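You operate a simulated robot arm through the tools that you are given. There is no shell and no other tool. Be economical: measure what you need, move in short steps, check, and stop when the job is done.

Carry out the task below with a simulated robot arm. There is one attempt and no reset: what you move stays moved.

## Task
Put things in order on the top of the sideboard. At the end: the pink yoghurt pot from the top of the sideboard stands on top of the orange book (marked "HILLS"); the red soup carton stands where the clear glass stood; the clear glass from the top of the sideboard stands where the pink yoghurt pot stood; the pink beaker from the top of the sideboard stands where the red soup carton stood; whatever was shut is shut again. Leave all else as you found it, and nothing knocked over.

The check looks at the end state, three seconds after you hand in, the way a careful person would. Anything else that was tipped, shoved, dropped, spilled or broken makes it a failure.

## Robot
A 7-joint arm with a two-finger parallel gripper, fixed in place. Base frame: the origin is at the foot of the arm, x ahead of it, y to its left, z up; the work surface is at about z = 860. Readings come in mm, rad, newtons and seconds.
With the tool pointing down near the work surface it reaches from about 240 to 680 mm from the base axis. Its first joint turns from -1.152 to 1.152 rad. Payload 2.4 kg.
The TCP is the grasp point between the finger pads, 30 mm short of the fingertips. In the tool frame z runs along the fingers and y along their closing line. Largest opening 94 mm; finger width 28, thickness 10; the body of the gripper, 50 by 96 mm, starts 55 mm behind the TCP.
Orientation is that of the tool frame in the base frame, as a unit quaternion [x, y, z, w]. With the fingers straight down and closing along the base's y, the tool's x points along the base's -x, its y along +y and its z along -z.

## Interface
- The arm moves only by the tool play_rows. Its argument "increments" is text: rows parted by semicolons, each of 6 numbers parted by spaces: the shift along the tool's x, y, z in mm, then the turn, a rotation vector about the tool's x, y, z in degrees. In form: x y z rx ry rz; .... A call has 1 to 20 rows; each row is the pose to reach, as a shift and turn from the pose commanded when the call began, along the tool's axes at that moment. "claw" is the closure, from 0 (fully open) to 1 (shut), set as the call begins (left out, the last holds). Rows are played at 5 a second. More than 50 mm and 0.15 rad between two rows, or a gripper value outside its range, and nothing of the call is played. A pose out of reach is approached as far as the arm can. The call stops where the force on the tool passes 40 N (or 10 N more than at its start, if that is more) or the arm is blocked; 0.2 s more then pass. The fingers move at their own pace (about 153 mm/s each) and stop on an object; they squeeze with about 20 N. The grip force told is the motor's: it shows also when the fingers shut on nothing. Time passes only in rows, and 0.2 s behind the last, so rows that repeat a pose let the fingers close. The reply holds the time, the measured pose of the TCP, the force on the tool along the base axes, the opening and the grip force, in the units named above and with some noise.
- Cameras (640 x 400 px; columns grow to the right, rows downward): "scene" is fixed at [58.1, 485.6, 1414]; the picture's right is [-0.54, -0.84, 0.00], its down [-0.59, 0.38, -0.71] and it looks along [0.59, -0.38, -0.71] (base axes); focal length 313 px, centre (320, 200). "wrist" rides on the gripper at [76, 14, -102] in the tool frame; the picture's right is [-0.18, 0.98, 0.00], its down [-0.75, -0.14, -0.64] and it looks along [-0.63, -0.12, 0.77] (tool axes); focal length 243 px, centre (320, 200). There is no depth. A picture from a camera that has moved, and an enlarged one, comes with that camera's place and axes in the base frame and with its lens. The place of the scene camera against the robot may be out by one fixed shift of up to 25 mm in any direction.
- capture(camera): a new picture of that camera. It takes no simulated time.
- zoom(camera, box): a new picture of the part [left, top, right, bottom] of that camera's present view, enlarged. It takes no simulated time.
- sign_off(): hands the job in; it is judged then, once.

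Work in short steps. Places have to be worked out from the pictures, the camera data and where the tool is seen: move nearer, look again, correct. Check each grasp and each placing, and mend what went wrong. You have 120 turns and 68 pictures in all, those below and enlarged ones among them. Open the gripper and draw the arm clear of the work before you hand the job in, unless the task says otherwise; then end with one line.

The tools are called after ">>>" as name(argument=value, ...) on one line, values as JSON. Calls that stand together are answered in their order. play_rows: Moves the arm, as the interface text tells. Its arguments: {"type":"object","properties":{"increments":{"type":"string"},"claw":{"type":"number"}},"required":["increments"]} The other tools are called the same way: capture (camera) takes a picture; zoom (camera, box) takes an enlarged picture of a part of a camera's view; sign_off () hands the job in.

At the start:

```text
time: 0.0
eef_pos: [463.6, 96.3, 1097.7]
orientation: [-0.001, 1.0, 0.0, -0.001]
ft_force: [-0.2, 0.9, -0.2]
gripper_width: 94.2
gripper_force: 0.2
```

scene: 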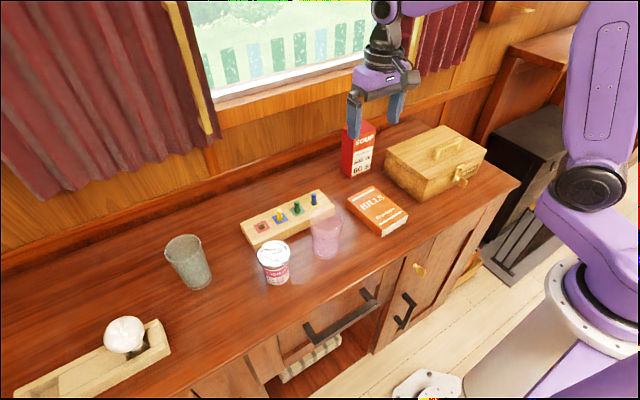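
wrist: 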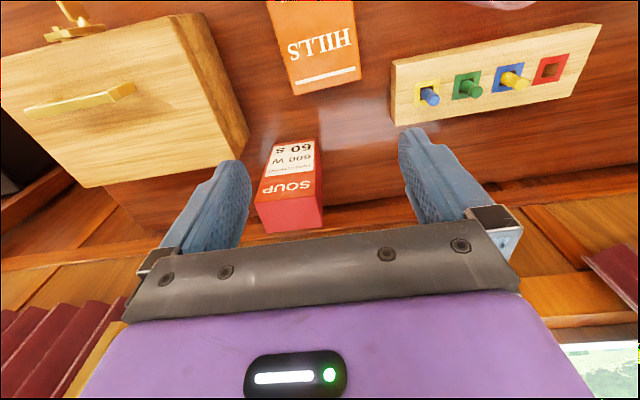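

I'll start by zooming in on the objects to judge their shapes and contents.

>>> zoom(camera="scene", box=[140, 180, 360, 318])

>>> zoom(camera="scene", box=[300, 100, 500, 225])

```text
2.90 times, centred on (250, 249) of scene
camera zoom: at [58.1, 485.6, 1414.0], right [-0.54, -0.84, 0.0], down [-0.59, 0.38, -0.71], along [0.59, -0.38, -0.71], focal length 908 px, centre (523, 58)
```

zoom: 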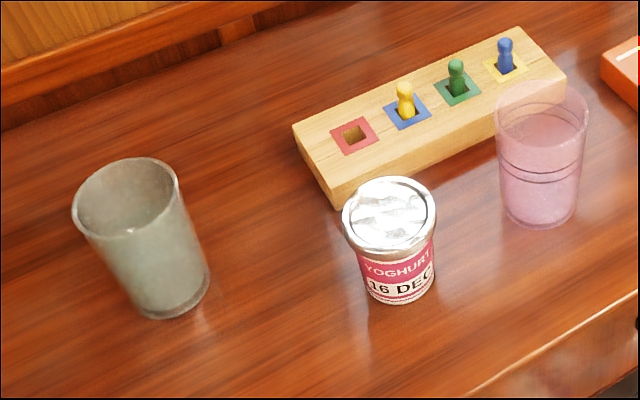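

```text
3.20 times, centred on (400, 162) of scene
camera zoom: at [58.1, 485.6, 1414.0], right [-0.54, -0.84, 0.0], down [-0.59, 0.38, -0.71], along [0.59, -0.38, -0.71], focal length 1002 px, centre (64, 320)
```

zoom: 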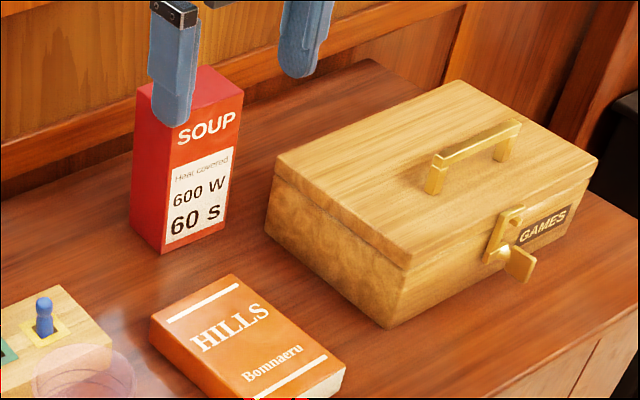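

The glass, pot and beaker all stand upright with clearance around them. I'll move the hand back and left at this height to see them with the wrist camera.

>>> play_rows(increments="27 39 0 0 0 0; 54 78 0 0 0 0; 82 117 0 0 0 0; 109 156 0 0 0 0; 136 195 0 0 0 0; 163 234 0 0 0 0; 163 234 0 0 0 0", claw=0)

>>> capture(camera="wrist")

>>> capture(camera="scene")

```text
time: 1.6
eef_pos: [299.9, 328.8, 1098.9]
orientation: [0.0, 1.0, 0.0, 0.001]
ft_force: [-0.4, 0.8, -0.8]
gripper_width: 94.2
gripper_force: 0.0
```

```text
63 pictures are left
camera wrist: at [223.3, 345.1, 1199.8], right [0.18, 0.98, 0.0], down [0.75, -0.14, 0.64], along [0.63, -0.12, -0.77], focal length 243 px, centre (320, 200)
```

wrist: 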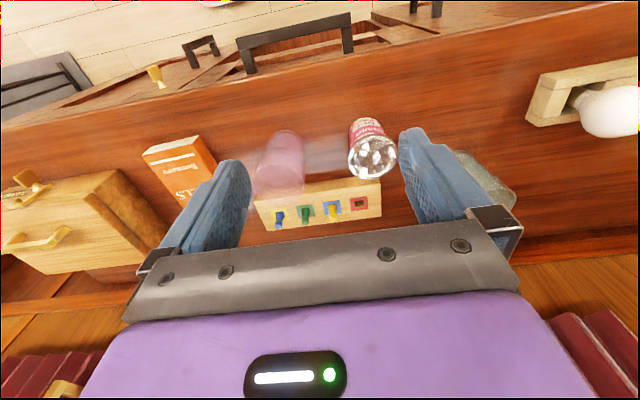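

```text
62 pictures are left
```

scene: 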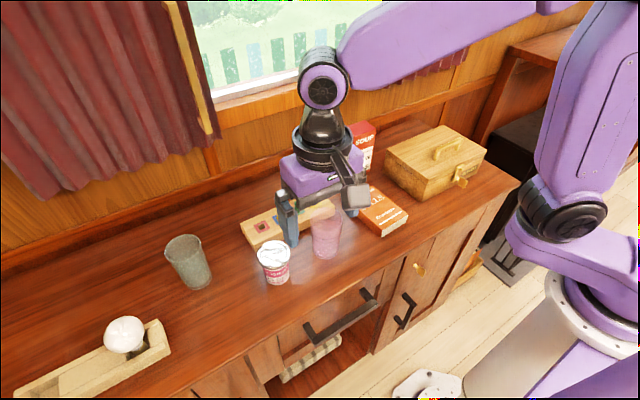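

The pot appears near (378, 383), about 85 mm tall. I'll move above it, staying high, and look again.

>>> play_rows(increments="-26 18 10 0 0 0; -52 36 40 0 0 0; -78 54 70 0 0 0; -78 54 90 0 0 0; -78 54 90 0 0 0")

>>> capture(camera="wrist")

>>> zoom(camera="scene", box=[200, 180, 360, 280])

```text
time: 2.8
eef_pos: [377.7, 383.9, 1009.4]
orientation: [0.0, 1.0, 0.0, 0.001]
ft_force: [-0.8, 0.3, -0.4]
gripper_width: 93.8
gripper_force: 0.0
```

```text
61 pictures are left
camera wrist: at [300.6, 399.3, 1111.0], right [0.18, 0.98, 0.0], down [0.75, -0.14, 0.64], along [0.63, -0.12, -0.77], focal length 243 px, centre (320, 200)
```

wrist: 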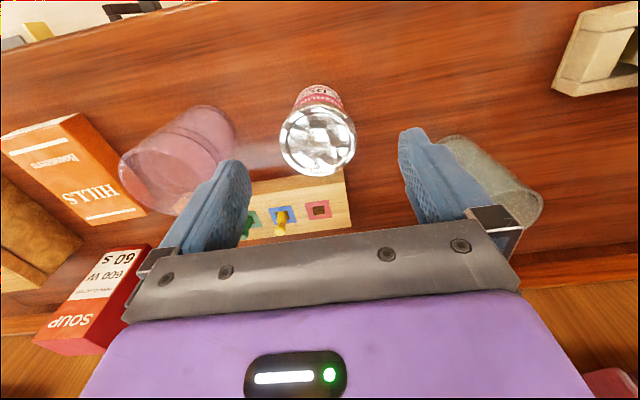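

```text
4.00 times, centred on (280, 230) of scene
camera zoom: at [58.1, 485.6, 1414.0], right [-0.54, -0.84, 0.0], down [-0.59, 0.38, -0.71], along [0.59, -0.38, -0.71], focal length 1253 px, centre (480, 80)
```

zoom: 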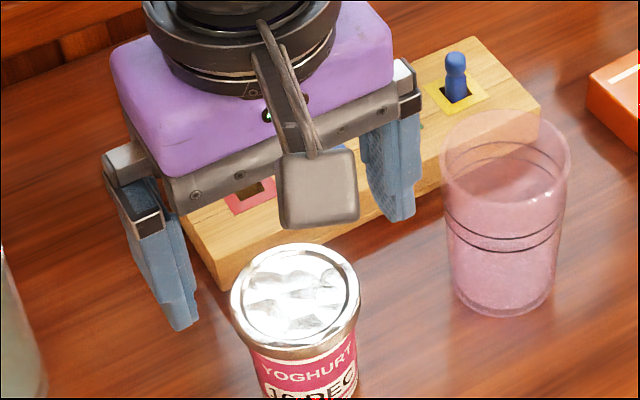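

The lid looks to be at about (387, 382), z ≈ 932, so I shift 9 mm forward and descend partway before checking.

>>> play_rows(increments="-9 -2 10 0 0 0; -9 -2 44 0 0 0; -9 -2 44 0 0 0")

>>> capture(camera="wrist")

>>> zoom(camera="scene", box=[200, 180, 360, 280])

```text
time: 3.6
eef_pos: [386.9, 381.0, 964.4]
orientation: [0.0, 1.0, 0.0, -0.001]
ft_force: [-0.1, 0.6, -0.5]
gripper_width: 94.0
gripper_force: 0.1
```

```text
59 pictures are left
camera wrist: at [310.3, 396.8, 1067.0], right [0.18, 0.98, 0.0], down [0.75, -0.14, 0.64], along [0.63, -0.12, -0.77], focal length 243 px, centre (320, 200)
```

wrist: 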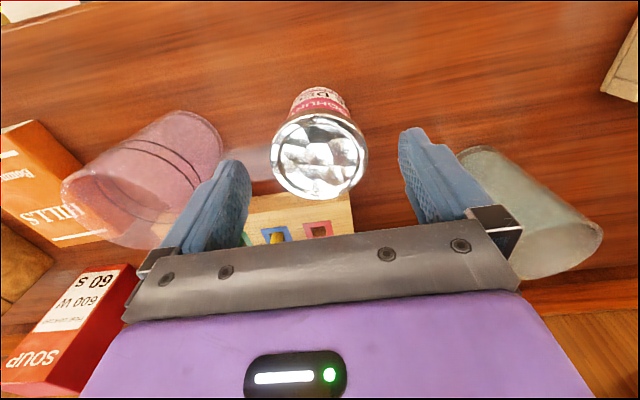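

```text
4.00 times, centred on (280, 230) of scene
camera zoom: at [58.1, 485.6, 1414.0], right [-0.54, -0.84, 0.0], down [-0.59, 0.38, -0.71], along [0.59, -0.38, -0.71], focal length 1253 px, centre (480, 80)
```

zoom: 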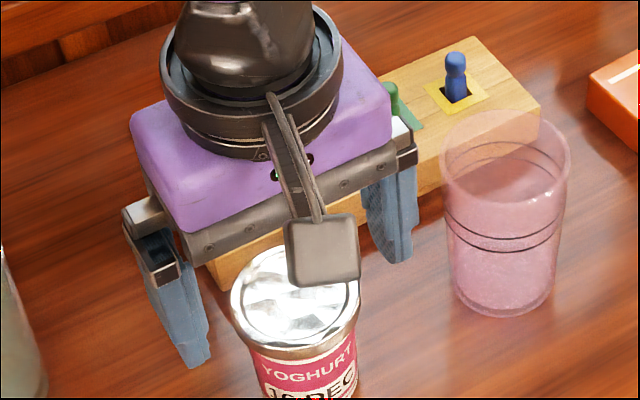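

Triangulating gives the pot at about (390, 382), top ≈ 925. I descend to z ≈ 897 and then close.

>>> play_rows(increments="-3 1 20 0 0 0; -3 1 45 0 0 0; -3 1 67 0 0 0; -3 1 67 0 0 0")

>>> play_rows(increments="0 0 0 0 0 0; 0 0 0 0 0 0; 0 0 0 0 0 0; 0 0 0 0 0 0", claw=1)

>>> capture(camera="wrist")

```text
time: 4.6
eef_pos: [390.2, 381.5, 900.2]
orientation: [0.0, 1.0, 0.0, 0.0]
ft_force: [0.6, 0.0, -0.9]
gripper_width: 94.1
gripper_force: 0.2
```

```text
time: 5.6
eef_pos: [390.1, 381.3, 900.1]
orientation: [0.0, 1.0, 0.0, 0.001]
ft_force: [0.0, -0.3, -0.1]
gripper_width: 64.1
gripper_force: 19.8
```

```text
57 pictures are left
camera wrist: at [312.8, 397.3, 1001.8], right [0.18, 0.98, 0.0], down [0.75, -0.14, 0.64], along [0.63, -0.12, -0.77], focal length 243 px, centre (320, 200)
```

wrist: 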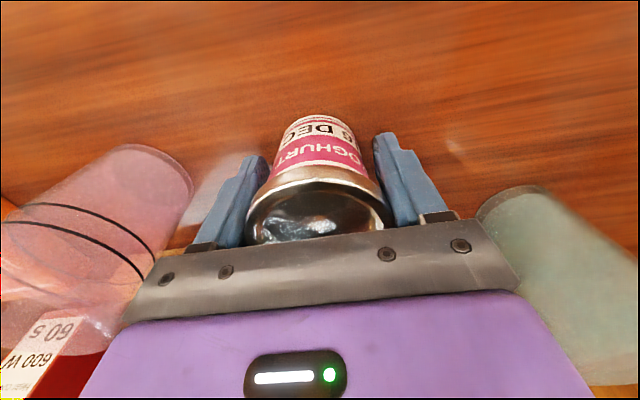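

Gripped at the rim (64 mm). I lift the pot well clear and carry it across, stopping short of the book so I can look.

>>> play_rows(increments="0 0 -40 0 0 0; 0 0 -85 0 0 0; 0 0 -130 0 0 0; 0 0 -175 0 0 0; 0 0 -190 0 0 0")

>>> play_rows(increments="10 -45 0 0 0 0; 20 -90 0 0 0 0; 30 -135 0 0 0 0; 40 -180 0 0 0 0; 50 -225 0 0 0 0; 60 -268 0 0 0 0; 60 -268 0 0 0 0")

>>> capture(camera="wrist")

>>> capture(camera="scene")

```text
time: 6.8
eef_pos: [391.4, 382.1, 1088.3]
orientation: [0.0, 1.0, 0.0, 0.0]
ft_force: [-0.7, -0.2, -1.6]
gripper_width: 64.3
gripper_force: 20.0
```

```text
time: 8.4
eef_pos: [331.9, 114.5, 1086.7]
orientation: [0.0, 1.0, 0.0, 0.0]
ft_force: [0.2, -0.2, -1.7]
gripper_width: 64.5
gripper_force: 20.0
```

```text
56 pictures are left
camera wrist: at [253.8, 130.3, 1188.1], right [0.18, 0.98, 0.0], down [0.75, -0.14, 0.64], along [0.63, -0.12, -0.77], focal length 243 px, centre (320, 200)
```

wrist: 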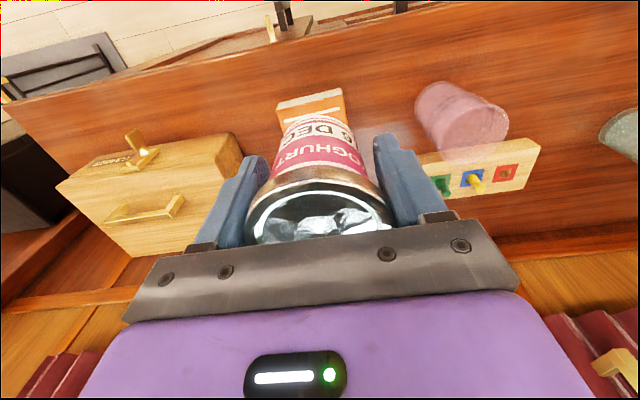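

```text
55 pictures are left
```

scene: 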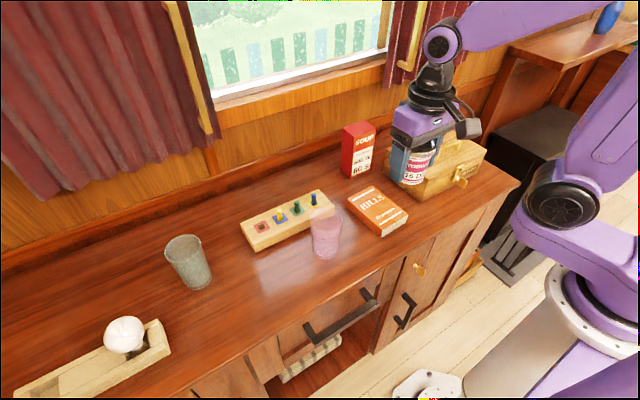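

Zoom on the book in both views to fix its corners.

>>> zoom(camera="scene", box=[330, 170, 426, 250])

>>> zoom(camera="wrist", box=[250, 70, 378, 150])

```text
5.00 times, centred on (378, 210) of scene
camera zoom: at [58.1, 485.6, 1414.0], right [-0.54, -0.84, 0.0], down [-0.59, 0.38, -0.71], along [0.59, -0.38, -0.71], focal length 1566 px, centre (30, 150)
```

zoom: 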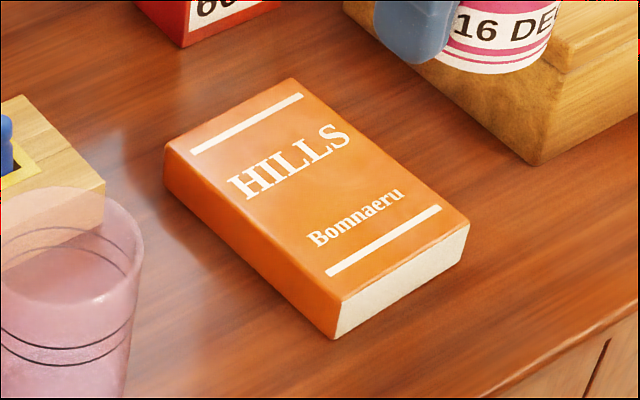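

```text
5.00 times, centred on (314, 110) of wrist
camera zoom: at [253.8, 130.3, 1188.1], right [0.18, 0.98, 0.0], down [0.75, -0.14, 0.64], along [0.63, -0.12, -0.77], focal length 1213 px, centre (350, 650)
```

zoom: 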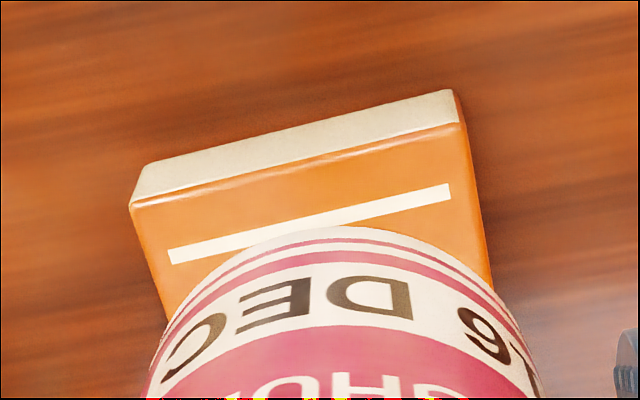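

The book's top is at z ≈ 886, centred near (407, 103). I move over it and descend most of the way.

>>> play_rows(increments="-38 -6 0 0 0 0; -75 -11.5 0 0 0 0; -75 -11.5 40 0 0 0; -75 -11.5 85 0 0 0; -75 -11.5 135 0 0 0; -75 -11.5 135 0 0 0")

>>> zoom(camera="scene", box=[314, 150, 442, 250])

>>> capture(camera="wrist")

```text
time: 9.8
eef_pos: [404.6, 102.8, 952.6]
orientation: [-0.001, 1.0, 0.001, 0.001]
ft_force: [-0.7, 0.5, -1.1]
gripper_width: 64.5
gripper_force: 19.7
```

```text
4.00 times, centred on (378, 200) of scene
camera zoom: at [58.1, 485.6, 1414.0], right [-0.54, -0.84, 0.0], down [-0.59, 0.38, -0.71], along [0.59, -0.38, -0.71], focal length 1253 px, centre (88, 200)
```

zoom: 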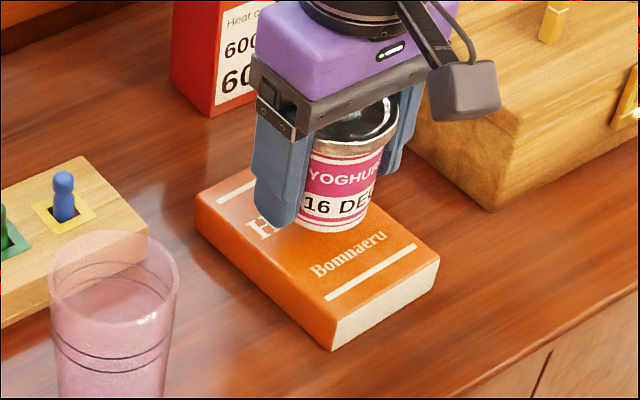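

```text
51 pictures are left
camera wrist: at [327.7, 118.5, 1054.4], right [0.18, 0.98, 0.0], down [0.75, -0.14, 0.64], along [0.63, -0.12, -0.77], focal length 243 px, centre (320, 200)
```

wrist: 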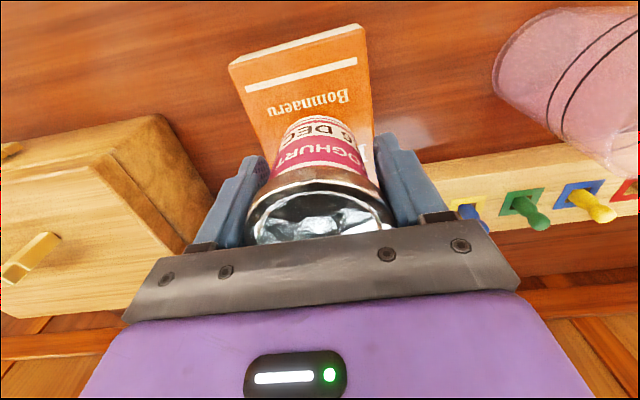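

The pot is centred over the book with its base about 26 mm above the cover. I lower it gently, watching the force.

>>> play_rows(increments="0 0 12 0 0 0; 0 0 20 0 0 0; 0 0 24 0 0 0; 0 0 24 0 0 0")

>>> play_rows(increments="0 0 1 0 0 0; 0 0 2 0 0 0; 0 0 3 0 0 0; 0 0 3 0 0 0")

```text
time: 10.8
eef_pos: [405.8, 102.3, 929.7]
orientation: [0.001, 1.0, 0.001, 0.001]
ft_force: [-2.7, -6.1, 17.0]
gripper_width: 64.2
gripper_force: 20.1
```

```text
time: 11.8
eef_pos: [406.3, 102.3, 925.4]
orientation: [0.001, 1.0, 0.001, 0.001]
ft_force: [-1.0, -6.1, 17.0]
gripper_width: 64.0
gripper_force: 19.6
```

Contact is confirmed (17 N). I open partly and lift off.

>>> play_rows(increments="0 0 -1 0 0 0; 0 0 -1 0 0 0; 0 0 -1 0 0 0", claw=0.1)

>>> zoom(camera="scene", box=[314, 150, 442, 250])

```text
time: 12.6
eef_pos: [405.4, 102.8, 927.1]
orientation: [0.0, 1.0, 0.0, 0.0]
ft_force: [-0.6, -0.8, -0.2]
gripper_width: 84.6
gripper_force: 0.0
```

```text
4.00 times, centred on (378, 200) of scene
camera zoom: at [58.1, 485.6, 1414.0], right [-0.54, -0.84, 0.0], down [-0.59, 0.38, -0.71], along [0.59, -0.38, -0.71], focal length 1253 px, centre (88, 200)
```

zoom: 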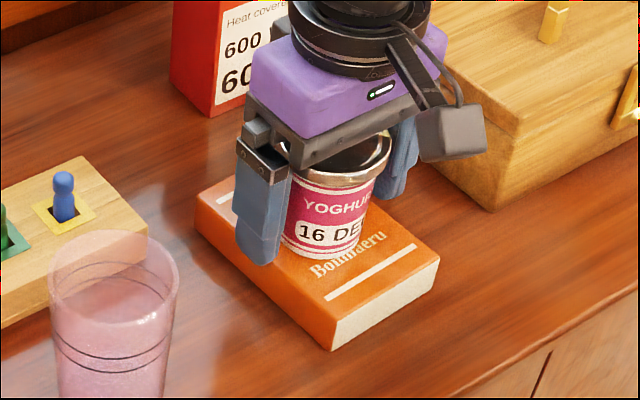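

The pot stands on the book. I lift clear and go towards the glass, holding back to see it.

>>> play_rows(increments="0 0 -40 0 0 0; 0 0 -85 0 0 0; 0 0 -130 0 0 0; 0 0 -165 0 0 0; 20 45 -165 0 0 0; 40 90 -165 0 0 0; 55 137 -165 0 0 0; 60 185 -165 0 0 0; 60 233 -165 0 0 0; 60 281 -165 0 0 0; 60 330 -165 0 0 0; 60 330 -165 0 0 0", claw=0)

>>> capture(camera="wrist")

```text
time: 15.2
eef_pos: [345.1, 434.8, 1091.2]
orientation: [0.0, 1.0, 0.0, 0.001]
ft_force: [0.9, -0.1, -0.9]
gripper_width: 93.8
gripper_force: 0.1
```

```text
49 pictures are left
camera wrist: at [267.9, 450.8, 1193.8], right [0.18, 0.98, 0.0], down [0.75, -0.14, 0.64], along [0.63, -0.12, -0.77], focal length 243 px, centre (320, 200)
```

wrist: 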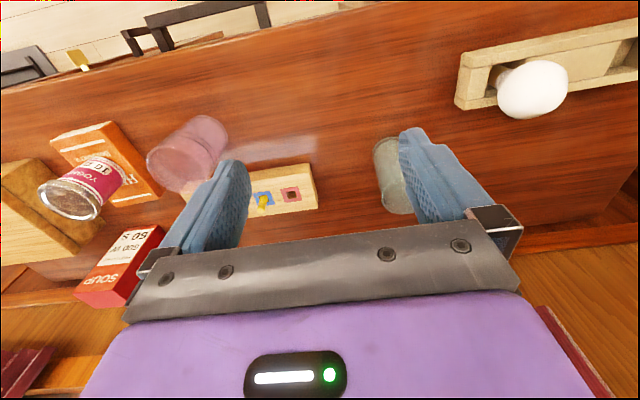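

The glass base reads near (463, 523), height roughly 105 mm, at the edge of reach. I approach at a safe height to see how far the arm gets.

>>> play_rows(increments="-30 25 10 0 0 0; -55 50 25 0 0 0; -75 75 45 0 0 0; -75 88 50 0 0 0; -75 88 50 0 0 0")

>>> capture(camera="wrist")

```text
time: 16.4
eef_pos: [421.7, 522.1, 1042.1]
orientation: [0.0, 1.0, 0.0, 0.0]
ft_force: [-0.3, -0.3, 0.3]
gripper_width: 94.3
gripper_force: 0.0
```

```text
48 pictures are left
camera wrist: at [344.2, 537.6, 1143.3], right [0.18, 0.98, 0.0], down [0.75, -0.14, 0.64], along [0.63, -0.12, -0.77], focal length 243 px, centre (320, 200)
```

wrist: 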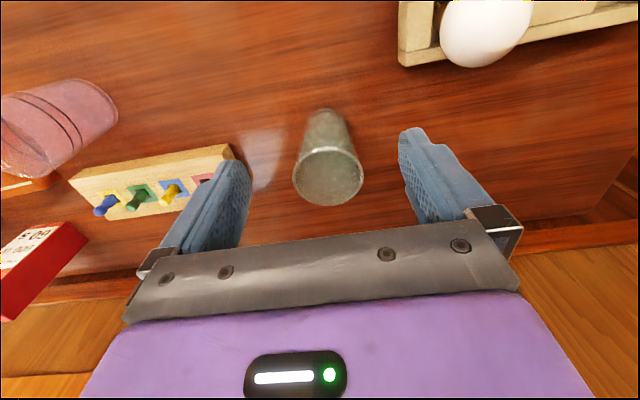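

Combining views, the glass is at about (463, 523) with the rim at z ≈ 967. I try that position at height.

>>> play_rows(increments="-20 0.5 0 0 0 0; -41 0.5 0 0 0 0; -41 0.5 0 0 0 0; -41 0.5 0 0 0 0")

>>> capture(camera="wrist")

```text
time: 17.4
eef_pos: [451.9, 514.4, 1041.2]
orientation: [0.001, 1.0, 0.0, 0.0]
ft_force: [-0.4, -0.6, 0.1]
gripper_width: 94.0
gripper_force: 0.0
out of reach, approached as far as the arm can: row 2, 3, 4
```

```text
47 pictures are left
camera wrist: at [373.6, 529.6, 1143.2], right [0.18, 0.98, 0.0], down [0.75, -0.14, 0.64], along [0.63, -0.12, -0.77], focal length 243 px, centre (320, 200)
```

wrist: 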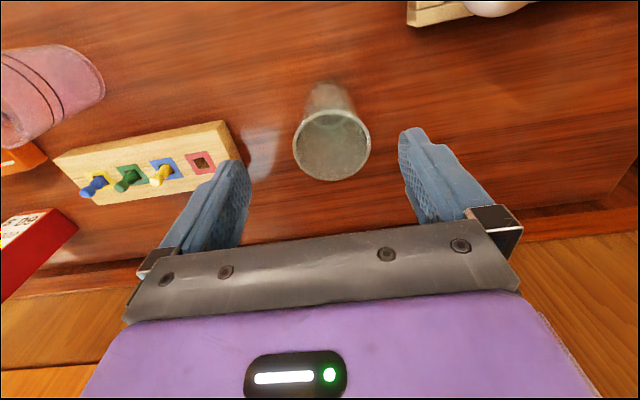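

Straight down the arm stops at r ≈ 685, short of the glass (≈ 699). I'll back off and tilt the hand 15° about its closing line, so the fingers lean outward.

>>> play_rows(increments="30 0 0 0 0 0; 30 0 0 0 -5 0; 30 0 0 0 -10 0; 30 0 0 0 -15 0; 30 0 0 0 -15 0")

```text
time: 18.6
eef_pos: [421.1, 512.2, 1039.5]
orientation: [0.0, 0.991, 0.0, 0.131]
ft_force: [-0.3, 0.3, 0.5]
gripper_width: 93.9
gripper_force: 0.0
```

The tilt is right. Next I move above the glass at the same height.

>>> play_rows(increments="-20 5 5 0 0 0; -40.8 10.8 9.9 0 0 0; -40.8 10.8 9.9 0 0 0; -40.8 10.8 9.9 0 0 0")

>>> capture(camera="wrist")

>>> zoom(camera="scene", box=[110, 180, 270, 300])

```text
time: 19.6
eef_pos: [463.8, 524.9, 1042.8]
orientation: [-0.001, 0.991, 0.0, 0.131]
ft_force: [-0.7, 0.4, -0.8]
gripper_width: 94.0
gripper_force: 0.1
```

```text
46 pictures are left
camera wrist: at [361.9, 540.1, 1121.5], right [0.18, 0.98, 0.05], down [0.56, -0.14, 0.82], along [0.81, -0.12, -0.58], focal length 243 px, centre (320, 200)
```

wrist: 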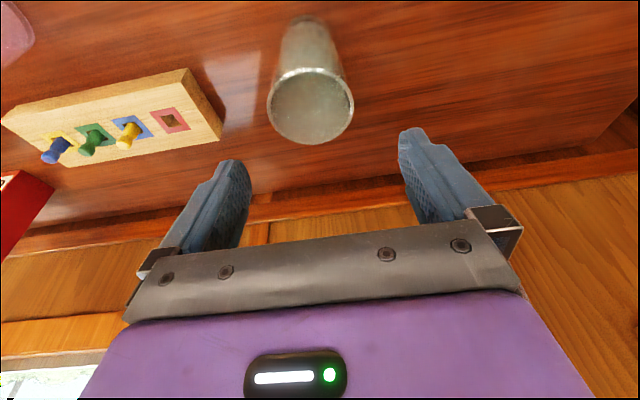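

```text
3.33 times, centred on (190, 240) of scene
camera zoom: at [58.1, 485.6, 1414.0], right [-0.54, -0.84, 0.0], down [-0.59, 0.38, -0.71], along [0.59, -0.38, -0.71], focal length 1044 px, centre (753, 67)
```

zoom: 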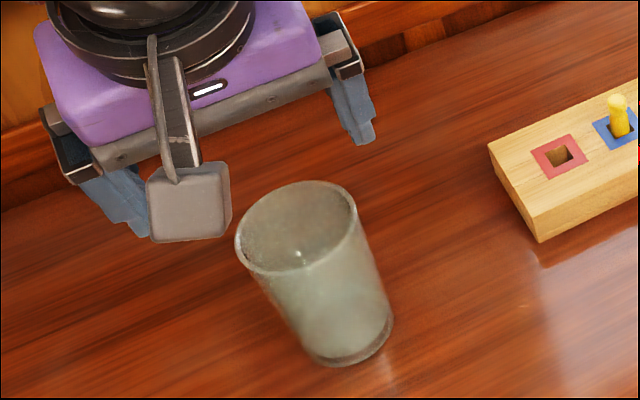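

The glass axis is at about (466, 522.5), so I descend along the vertical to z ≈ 935 and check before closing.

>>> play_rows(increments="5 -2 35 0 0 0; 15 -2 70 0 0 0; 25.8 -2 104.7 0 0 0; 25.8 -2 104.7 0 0 0")

>>> capture(camera="wrist")

>>> zoom(camera="scene", box=[110, 180, 270, 300])

```text
time: 20.6
eef_pos: [463.7, 523.0, 935.7]
orientation: [0.0, 0.992, 0.0, 0.13]
ft_force: [-0.6, 0.1, 0.3]
gripper_width: 93.9
gripper_force: 0.1
```

```text
44 pictures are left
camera wrist: at [362.3, 538.7, 1013.7], right [0.18, 0.98, 0.05], down [0.56, -0.14, 0.82], along [0.81, -0.12, -0.58], focal length 243 px, centre (320, 200)
```

wrist: 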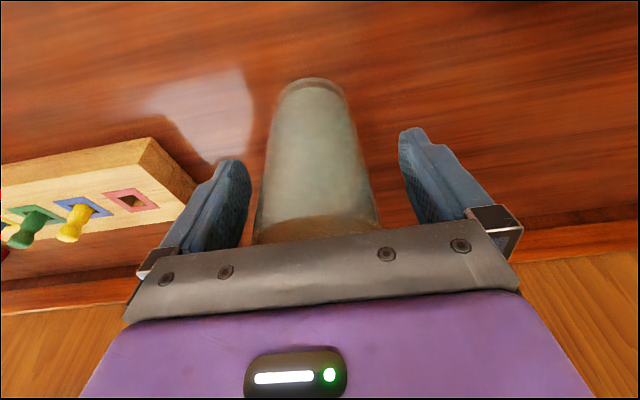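

```text
3.33 times, centred on (190, 240) of scene
camera zoom: at [58.1, 485.6, 1414.0], right [-0.54, -0.84, 0.0], down [-0.59, 0.38, -0.71], along [0.59, -0.38, -0.71], focal length 1044 px, centre (753, 67)
```

zoom: 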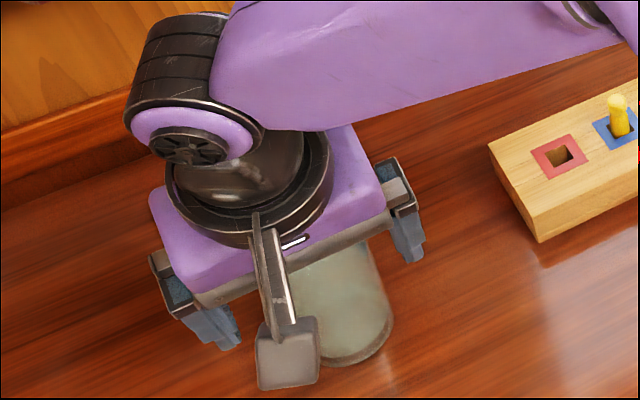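

The glass is centred between the fingers and the body clears the rim. I close on it now.

>>> play_rows(increments="-1 0 3 0 0 0; -1 0 3 0 0 0; -1 0 3 0 0 0; -1 0 3 0 0 0; -1 0 3 0 0 0", claw=1)

>>> capture(camera="wrist")

```text
time: 21.8
eef_pos: [465.8, 523.3, 932.4]
orientation: [0.0, 0.991, 0.001, 0.131]
ft_force: [-0.1, -2.2, 13.8]
gripper_width: 63.4
gripper_force: 19.8
```

```text
42 pictures are left
camera wrist: at [364.5, 538.8, 1012.0], right [0.18, 0.98, 0.05], down [0.56, -0.14, 0.82], along [0.81, -0.12, -0.58], focal length 243 px, centre (320, 200)
```

wrist: 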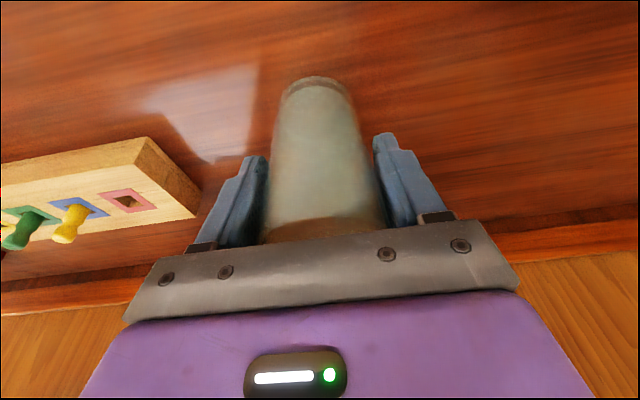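

Grip holds at 63 mm. I lift straight up 80 mm and check that the glass comes with the hand.

>>> play_rows(increments="-5.2 0 -19.3 0 0 0; -10.4 0 -38.6 0 0 0; -20.7 0 -77.3 0 0 0; -20.7 0 -77.3 0 0 0")

>>> capture(camera="scene")

```text
time: 22.8
eef_pos: [466.5, 524.3, 1011.3]
orientation: [-0.001, 0.991, 0.0, 0.131]
ft_force: [0.5, -0.2, -3.5]
gripper_width: 63.5
gripper_force: 20.4
```

```text
41 pictures are left
```

scene: 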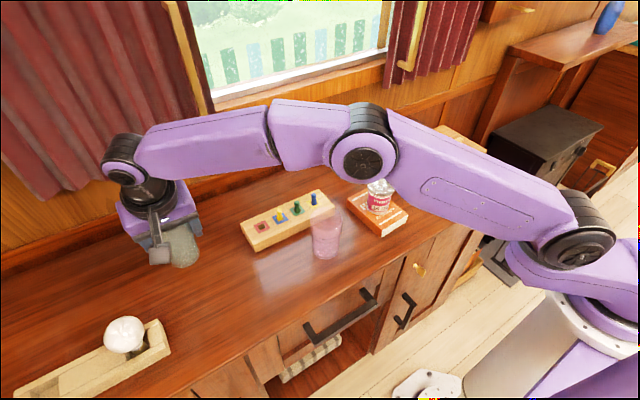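

The glass is in hand. I carry it at this height to above the old pot spot (390, 382).

>>> play_rows(increments="18.4 -35 -4.9 0 0 0; 36.8 -70 -9.9 0 0 0; 55.2 -106 -14.8 0 0 0; 73.8 -142 -19.8 0 0 0; 73.8 -142 -19.8 0 0 0")

>>> capture(camera="wrist")

>>> zoom(camera="scene", box=[200, 180, 360, 300])

```text
time: 24.0
eef_pos: [388.5, 381.9, 1011.2]
orientation: [0.001, 0.991, -0.002, 0.131]
ft_force: [-0.8, -0.9, -2.0]
gripper_width: 63.4
gripper_force: 20.3
```

```text
40 pictures are left
camera wrist: at [287.4, 397.8, 1089.8], right [0.18, 0.98, 0.05], down [0.56, -0.14, 0.82], along [0.81, -0.12, -0.58], focal length 243 px, centre (320, 200)
```

wrist: 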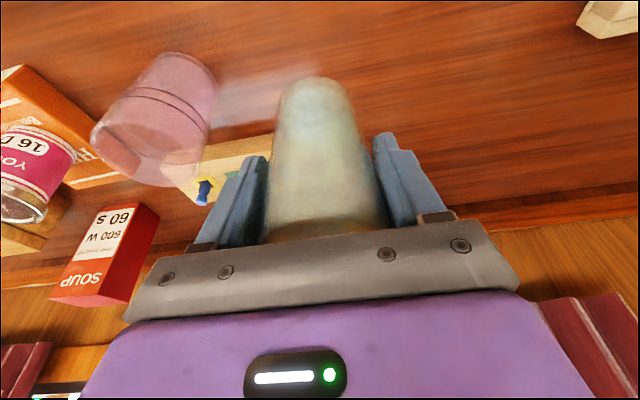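

```text
3.33 times, centred on (280, 240) of scene
camera zoom: at [58.1, 485.6, 1414.0], right [-0.54, -0.84, 0.0], down [-0.59, 0.38, -0.71], along [0.59, -0.38, -0.71], focal length 1044 px, centre (453, 67)
```

zoom: 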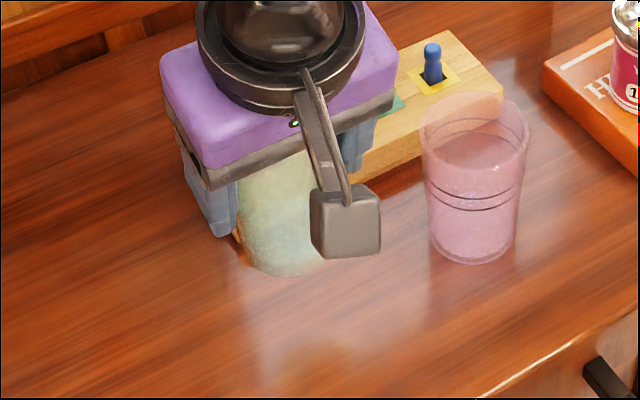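

Everything is clear below, so I lower to just above the surface and then ease down to contact.

>>> play_rows(increments="8 0 36 0 0 0; 14 0 60 0 0 0; 18.7 0 73 0 0 0; 18.7 0 73 0 0 0")

>>> play_rows(increments="0.3 0 1 0 0 0; 0.5 0 2 0 0 0; 0.8 0 3 0 0 0; 0.8 0 3 0 0 0")

```text
time: 25.0
eef_pos: [389.5, 381.1, 937.3]
orientation: [0.001, 0.992, 0.0, 0.13]
ft_force: [0.7, -0.7, -1.8]
gripper_width: 63.5
gripper_force: 20.1
```

```text
time: 26.0
eef_pos: [390.6, 380.9, 933.4]
orientation: [0.0, 0.991, 0.0, 0.13]
ft_force: [-3.6, -2.8, 9.5]
gripper_width: 63.6
gripper_force: 20.1
```

Contact is felt, so I release.

>>> play_rows(increments="0 0 0 0 0 0; 0 0 0 0 0 0; 0 0 0 0 0 0", claw=0.05)

>>> play_rows(increments="-8 0 -30 0 0 0; -18 0 -68 0 0 0; -31 0 -116 0 0 0; -31 0 -116 0 0 0")

>>> capture(camera="wrist")

>>> capture(camera="scene")

```text
time: 26.8
eef_pos: [391.2, 381.1, 932.3]
orientation: [-0.001, 0.991, 0.0, 0.131]
ft_force: [-0.4, -0.2, 0.0]
gripper_width: 89.4
gripper_force: 0.0
```

```text
time: 27.8
eef_pos: [389.0, 380.7, 1054.6]
orientation: [0.0, 0.991, -0.001, 0.131]
ft_force: [-0.5, -0.2, -0.3]
gripper_width: 89.1
gripper_force: 0.1
```

```text
38 pictures are left
camera wrist: at [289.8, 395.7, 1132.7], right [0.18, 0.98, 0.05], down [0.56, -0.14, 0.82], along [0.81, -0.12, -0.58], focal length 243 px, centre (320, 200)
```

wrist: 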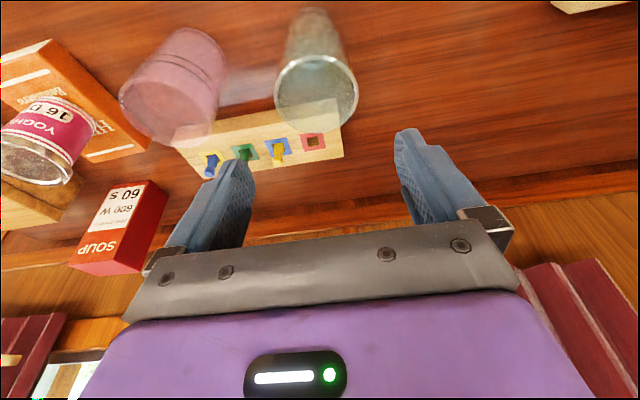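

```text
37 pictures are left
```

scene: 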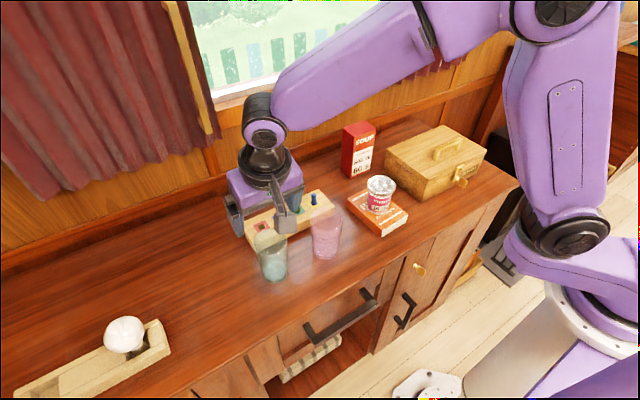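

The glass stands in the pot's old place. Next I rise and move towards the carton, stopping short to measure it.

>>> play_rows(increments="-12 0 -43 0 0 0; -17 -48 -42 0 0 0; -22 -96 -40 0 0 0; -28 -144 -38 0 0 0; -33 -192 -37 0 0 0; -38 -240 -36 0 0 0; -42 -288 -35 0 0 0; -42 -325 -35 0 0 0; -42 -325 -35 0 0 0", claw=0)

>>> capture(camera="wrist")

```text
time: 29.8
eef_pos: [423.4, 54.0, 1097.5]
orientation: [0.0, 0.991, 0.0, 0.131]
ft_force: [0.4, 0.2, -0.4]
gripper_width: 93.9
gripper_force: 0.1
```

```text
36 pictures are left
camera wrist: at [322.1, 69.6, 1176.0], right [0.18, 0.98, 0.05], down [0.56, -0.14, 0.82], along [0.81, -0.12, -0.58], focal length 243 px, centre (320, 200)
```

wrist: 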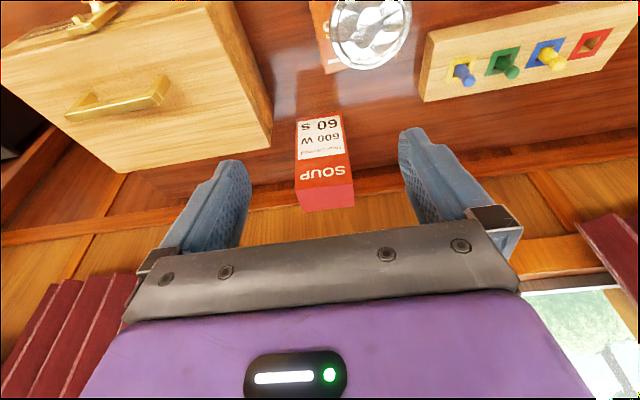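

>>> zoom(camera="wrist", box=[248, 90, 408, 220])

```text
3.08 times, centred on (328, 155) of wrist
camera zoom: at [322.1, 69.6, 1176.0], right [0.18, 0.98, 0.05], down [0.56, -0.14, 0.82], along [0.81, -0.12, -0.58], focal length 746 px, centre (295, 338)
```

zoom: 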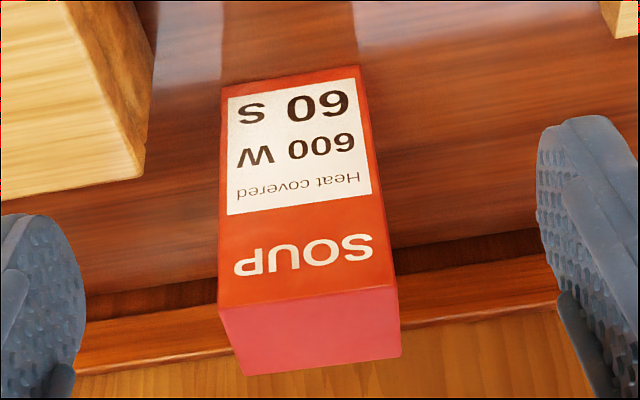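

The carton is 68 × 50 × 138 mm, centred at about (570, 41), square to the axes. I move above it.

>>> play_rows(increments="-33 -3 18 0 0 0; -66 -6 37 0 0 0; -99 -10 55 0 0 0; -132 -13 74 0 0 0; -132 -13 74 0 0 0")

>>> capture(camera="wrist")

```text
time: 31.0
eef_pos: [571.0, 42.2, 1060.7]
orientation: [0.0, 0.991, 0.0, 0.131]
ft_force: [0.1, -0.1, 0.5]
gripper_width: 94.1
gripper_force: 0.1
```

```text
34 pictures are left
camera wrist: at [469.3, 56.6, 1139.6], right [0.18, 0.98, 0.05], down [0.56, -0.14, 0.82], along [0.81, -0.12, -0.58], focal length 243 px, centre (320, 200)
```

wrist: 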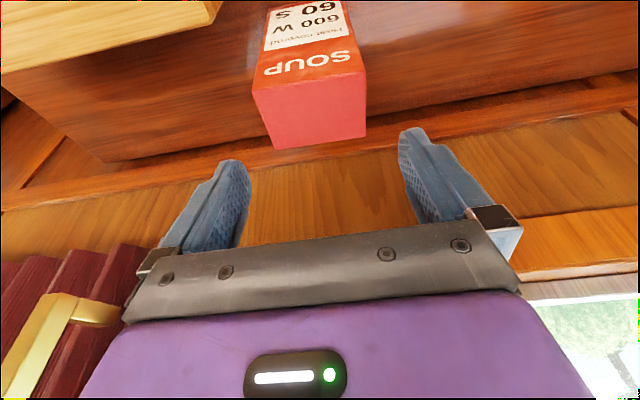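

Confirmed centre (570, 41.5). I descend to z ≈ 962 and close.

>>> play_rows(increments="9 -0.5 32 0 0 0; 17.5 -0.5 64 0 0 0; 26.5 -0.5 95 0 0 0; 26.5 -0.5 95 0 0 0")

>>> capture(camera="wrist")

```text
time: 32.0
eef_pos: [566.6, 41.3, 961.0]
orientation: [0.0, 0.991, 0.001, 0.13]
ft_force: [-0.5, 0.3, -0.8]
gripper_width: 94.1
gripper_force: 0.0
```

```text
33 pictures are left
camera wrist: at [466.7, 57.7, 1040.3], right [0.18, 0.98, 0.05], down [0.56, -0.14, 0.82], along [0.81, -0.12, -0.58], focal length 243 px, centre (320, 200)
```

wrist: 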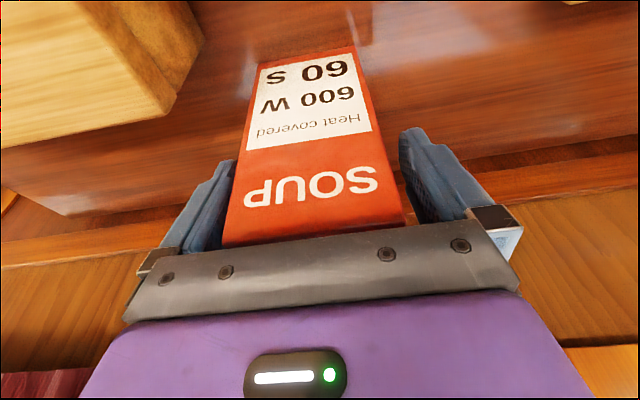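

The fingers straddle the carton, so I close.

>>> play_rows(increments="0 0 0 0 0 0; 0 0 0 0 0 0; 0 0 0 0 0 0; 0 0 0 0 0 0", claw=1)

>>> play_rows(increments="-2 0 -8 0 0 0; -5.2 0 -19.3 0 0 0; -5.2 0 -19.3 0 0 0")

>>> capture(camera="wrist")

```text
time: 33.0
eef_pos: [568.3, 42.2, 960.9]
orientation: [0.0, 0.991, 0.0, 0.131]
ft_force: [1.1, 0.1, 0.1]
gripper_width: 73.6
gripper_force: 20.2
```

```text
time: 33.8
eef_pos: [568.7, 40.5, 981.5]
orientation: [0.0, 0.991, 0.001, 0.13]
ft_force: [0.6, 0.5, 0.6]
gripper_width: 73.7
gripper_force: 20.2
```

```text
32 pictures are left
camera wrist: at [467.1, 57.7, 1060.8], right [0.18, 0.98, 0.05], down [0.56, -0.14, 0.82], along [0.81, -0.12, -0.58], focal length 243 px, centre (320, 200)
```

wrist: 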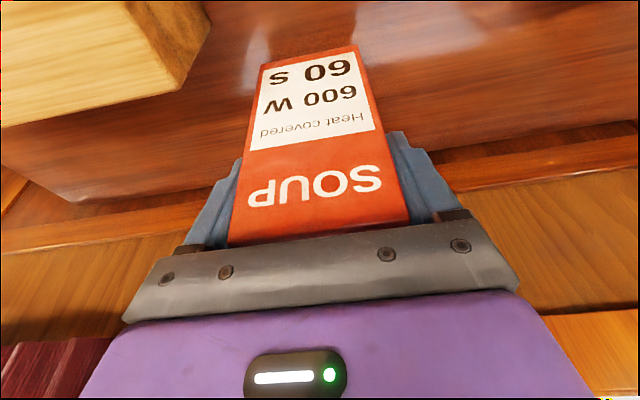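

The carton came up with the hand. I lift it high and carry it left.

>>> play_rows(increments="-10 0 -36 0 0 0; -20 0 -72 0 0 0; -28 0 -105 0 0 0; -28 0 -105 0 0 0")

>>> play_rows(increments="12.4 44 -3.3 0 0 0; 24.8 88 -6.6 0 0 0; 37.2 132 -9.9 0 0 0; 49.6 176 -13.2 0 0 0; 62 220 -16.5 0 0 0; 74.4 264 -19.8 0 0 0; 86.8 308 -23.1 0 0 0; 99.2 352 -26.4 0 0 0; 111.6 396 -29.7 0 0 0; 124 440 -33 0 0 0; 124 440 -33 0 0 0")

>>> capture(camera="wrist")

>>> capture(camera="scene")

```text
time: 34.8
eef_pos: [568.4, 42.6, 1091.3]
orientation: [0.0, 0.992, 0.0, 0.13]
ft_force: [-0.1, 0.9, -0.3]
gripper_width: 73.6
gripper_force: 20.0
```

```text
time: 37.2
eef_pos: [439.9, 482.6, 1089.8]
orientation: [0.001, 0.991, 0.0, 0.131]
ft_force: [0.7, 0.3, -0.3]
gripper_width: 73.5
gripper_force: 20.2
```

```text
31 pictures are left
camera wrist: at [338.5, 499.0, 1168.1], right [0.18, 0.98, 0.05], down [0.56, -0.14, 0.82], along [0.81, -0.12, -0.58], focal length 243 px, centre (320, 200)
```

wrist: 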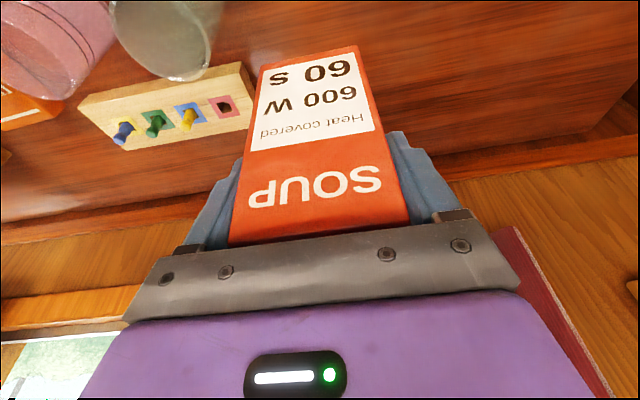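

```text
30 pictures are left
```

scene: 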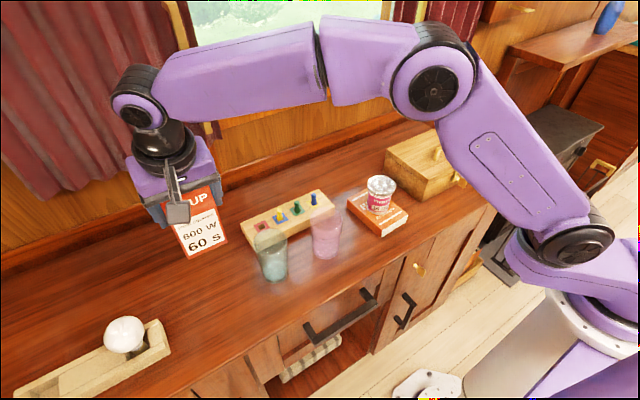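

Carrying well. I move over the glass's old place and partway down.

>>> play_rows(increments="0 13 31 0 0 0; 0 27 62 0 0 0; 0.5 40.4 92.8 0 0 0; 0.5 40.4 92.8 0 0 0")

>>> capture(camera="wrist")

```text
time: 38.2
eef_pos: [463.0, 521.1, 999.7]
orientation: [0.0, 0.991, 0.001, 0.13]
ft_force: [-0.5, -0.1, -0.5]
gripper_width: 73.5
gripper_force: 19.6
```

```text
29 pictures are left
camera wrist: at [361.2, 536.2, 1078.6], right [0.18, 0.98, 0.05], down [0.56, -0.14, 0.82], along [0.81, -0.12, -0.58], focal length 243 px, centre (320, 200)
```

wrist: 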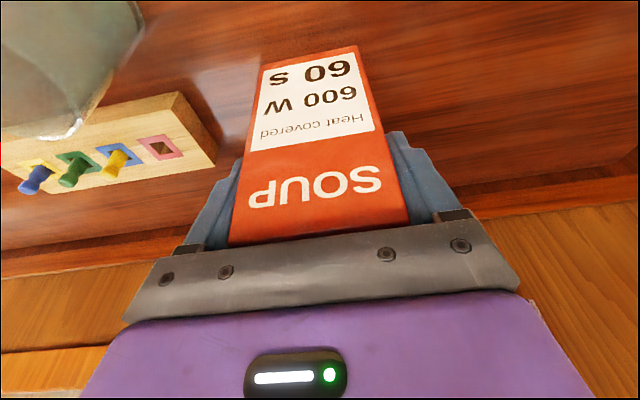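

Nearly over the spot. I add 2 mm in y and lower to just above the surface, then ease on.

>>> play_rows(increments="4 2 17 0 0 0; 8.3 2 34.3 0 0 0; 8.3 2 34.3 0 0 0")

>>> play_rows(increments="0.3 0 1 0 0 0; 0.5 0 2 0 0 0; 0.8 0 3 0 0 0; 1 0 3.9 0 0 0; 1 0 3.9 0 0 0")

```text
time: 39.0
eef_pos: [465.0, 523.2, 965.1]
orientation: [0.0, 0.991, 0.0, 0.131]
ft_force: [0.6, 0.1, -0.2]
gripper_width: 73.7
gripper_force: 19.8
```

```text
time: 40.2
eef_pos: [464.3, 524.6, 961.5]
orientation: [-0.001, 0.991, 0.001, 0.131]
ft_force: [-1.8, -2.3, 12.4]
gripper_width: 73.7
gripper_force: 19.8
```

Contact at the expected height. I release and rise straight up.

>>> play_rows(increments="0 0 0 0 0 0; 0 0 0 0 0 0; 0 0 0 0 0 0", claw=0)

>>> play_rows(increments="-10 0 -36 0 0 0; -21 0 -77 0 0 0; -31 0 -116 0 0 0; -31 0 -116 0 0 0")

>>> capture(camera="wrist")

>>> capture(camera="scene")

```text
time: 41.0
eef_pos: [463.0, 522.8, 958.7]
orientation: [0.0, 0.991, 0.0, 0.131]
ft_force: [0.8, -0.3, 0.0]
gripper_width: 94.1
gripper_force: 0.1
```

```text
time: 42.0
eef_pos: [466.0, 522.9, 1080.9]
orientation: [0.0, 0.991, -0.001, 0.131]
ft_force: [0.6, -0.1, -0.8]
gripper_width: 94.0
gripper_force: 0.0
```

```text
28 pictures are left
camera wrist: at [364.3, 539.6, 1160.9], right [0.18, 0.98, 0.05], down [0.56, -0.14, 0.81], along [0.81, -0.12, -0.58], focal length 243 px, centre (320, 200)
```

wrist: 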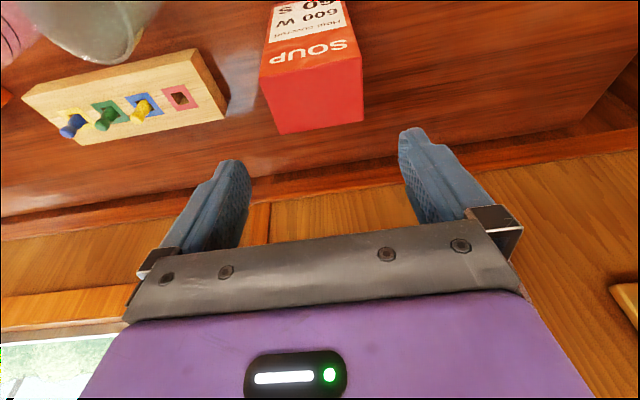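

```text
27 pictures are left
```

scene: 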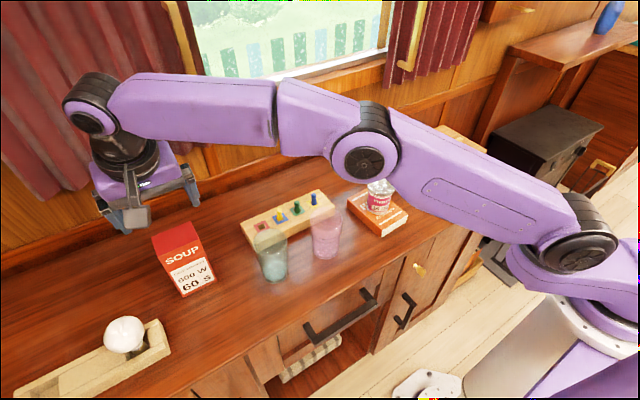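

The carton stands upright where the glass was. Now I go to the beaker, returning the hand to vertical on the way.

>>> play_rows(increments="18 -36 -6 0 0 0; 37 -72 -13 0 0 0; 55 -108 -19 0 3 0; 74 -144 -26 0 6 0; 92 -180 -32 0 9 0; 110 -216 -38 0 12 0; 128.8 -253 -44.9 0 15 0; 128.8 -253 -44.9 0 15 0")

>>> capture(camera="wrist")

```text
time: 43.8
eef_pos: [329.7, 271.0, 1089.3]
orientation: [0.0, 1.0, 0.0, -0.001]
ft_force: [0.1, 0.7, 0.5]
gripper_width: 94.4
gripper_force: 0.0
```

```text
26 pictures are left
camera wrist: at [252.5, 286.0, 1192.3], right [0.18, 0.98, 0.0], down [0.75, -0.14, 0.64], along [0.63, -0.12, -0.77], focal length 243 px, centre (320, 200)
```

wrist: 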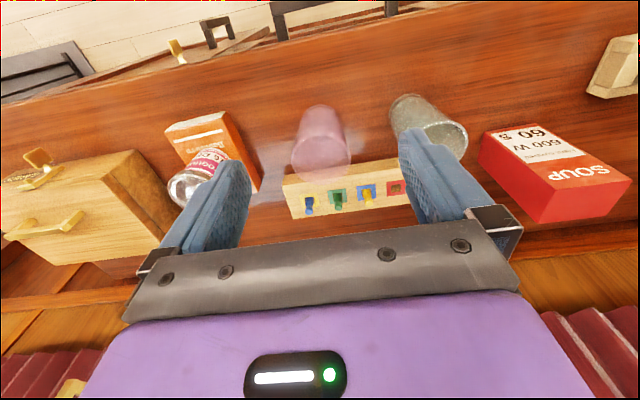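

>>> zoom(camera="wrist", box=[250, 80, 410, 220])

>>> zoom(camera="scene", box=[230, 170, 390, 290])

```text
2.86 times, centred on (330, 150) of wrist
camera zoom: at [252.5, 286.0, 1192.3], right [0.18, 0.98, 0.0], down [0.75, -0.14, 0.64], along [0.63, -0.12, -0.77], focal length 693 px, centre (291, 343)
```

zoom: 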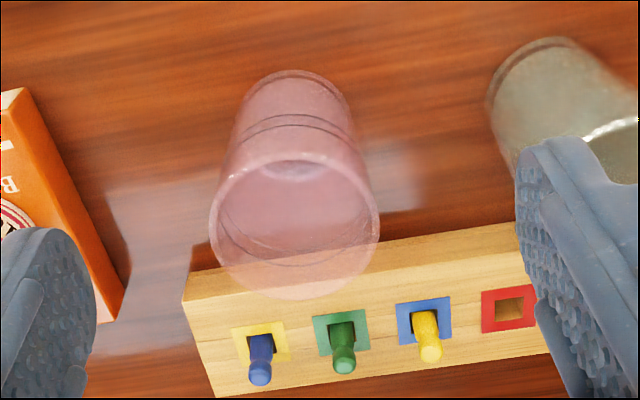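

```text
3.33 times, centred on (310, 230) of scene
camera zoom: at [58.1, 485.6, 1414.0], right [-0.54, -0.84, 0.0], down [-0.59, 0.38, -0.71], along [0.59, -0.38, -0.71], focal length 1044 px, centre (353, 100)
```

zoom: 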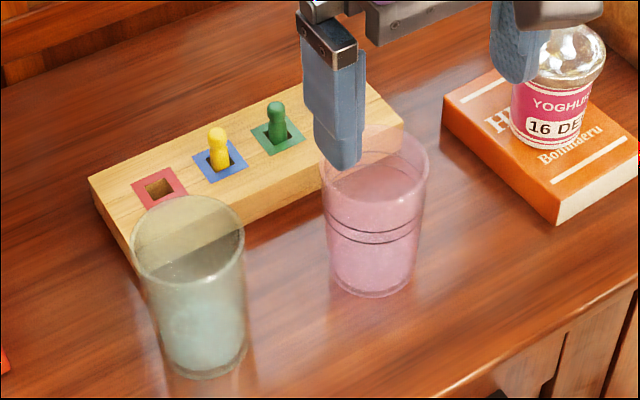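

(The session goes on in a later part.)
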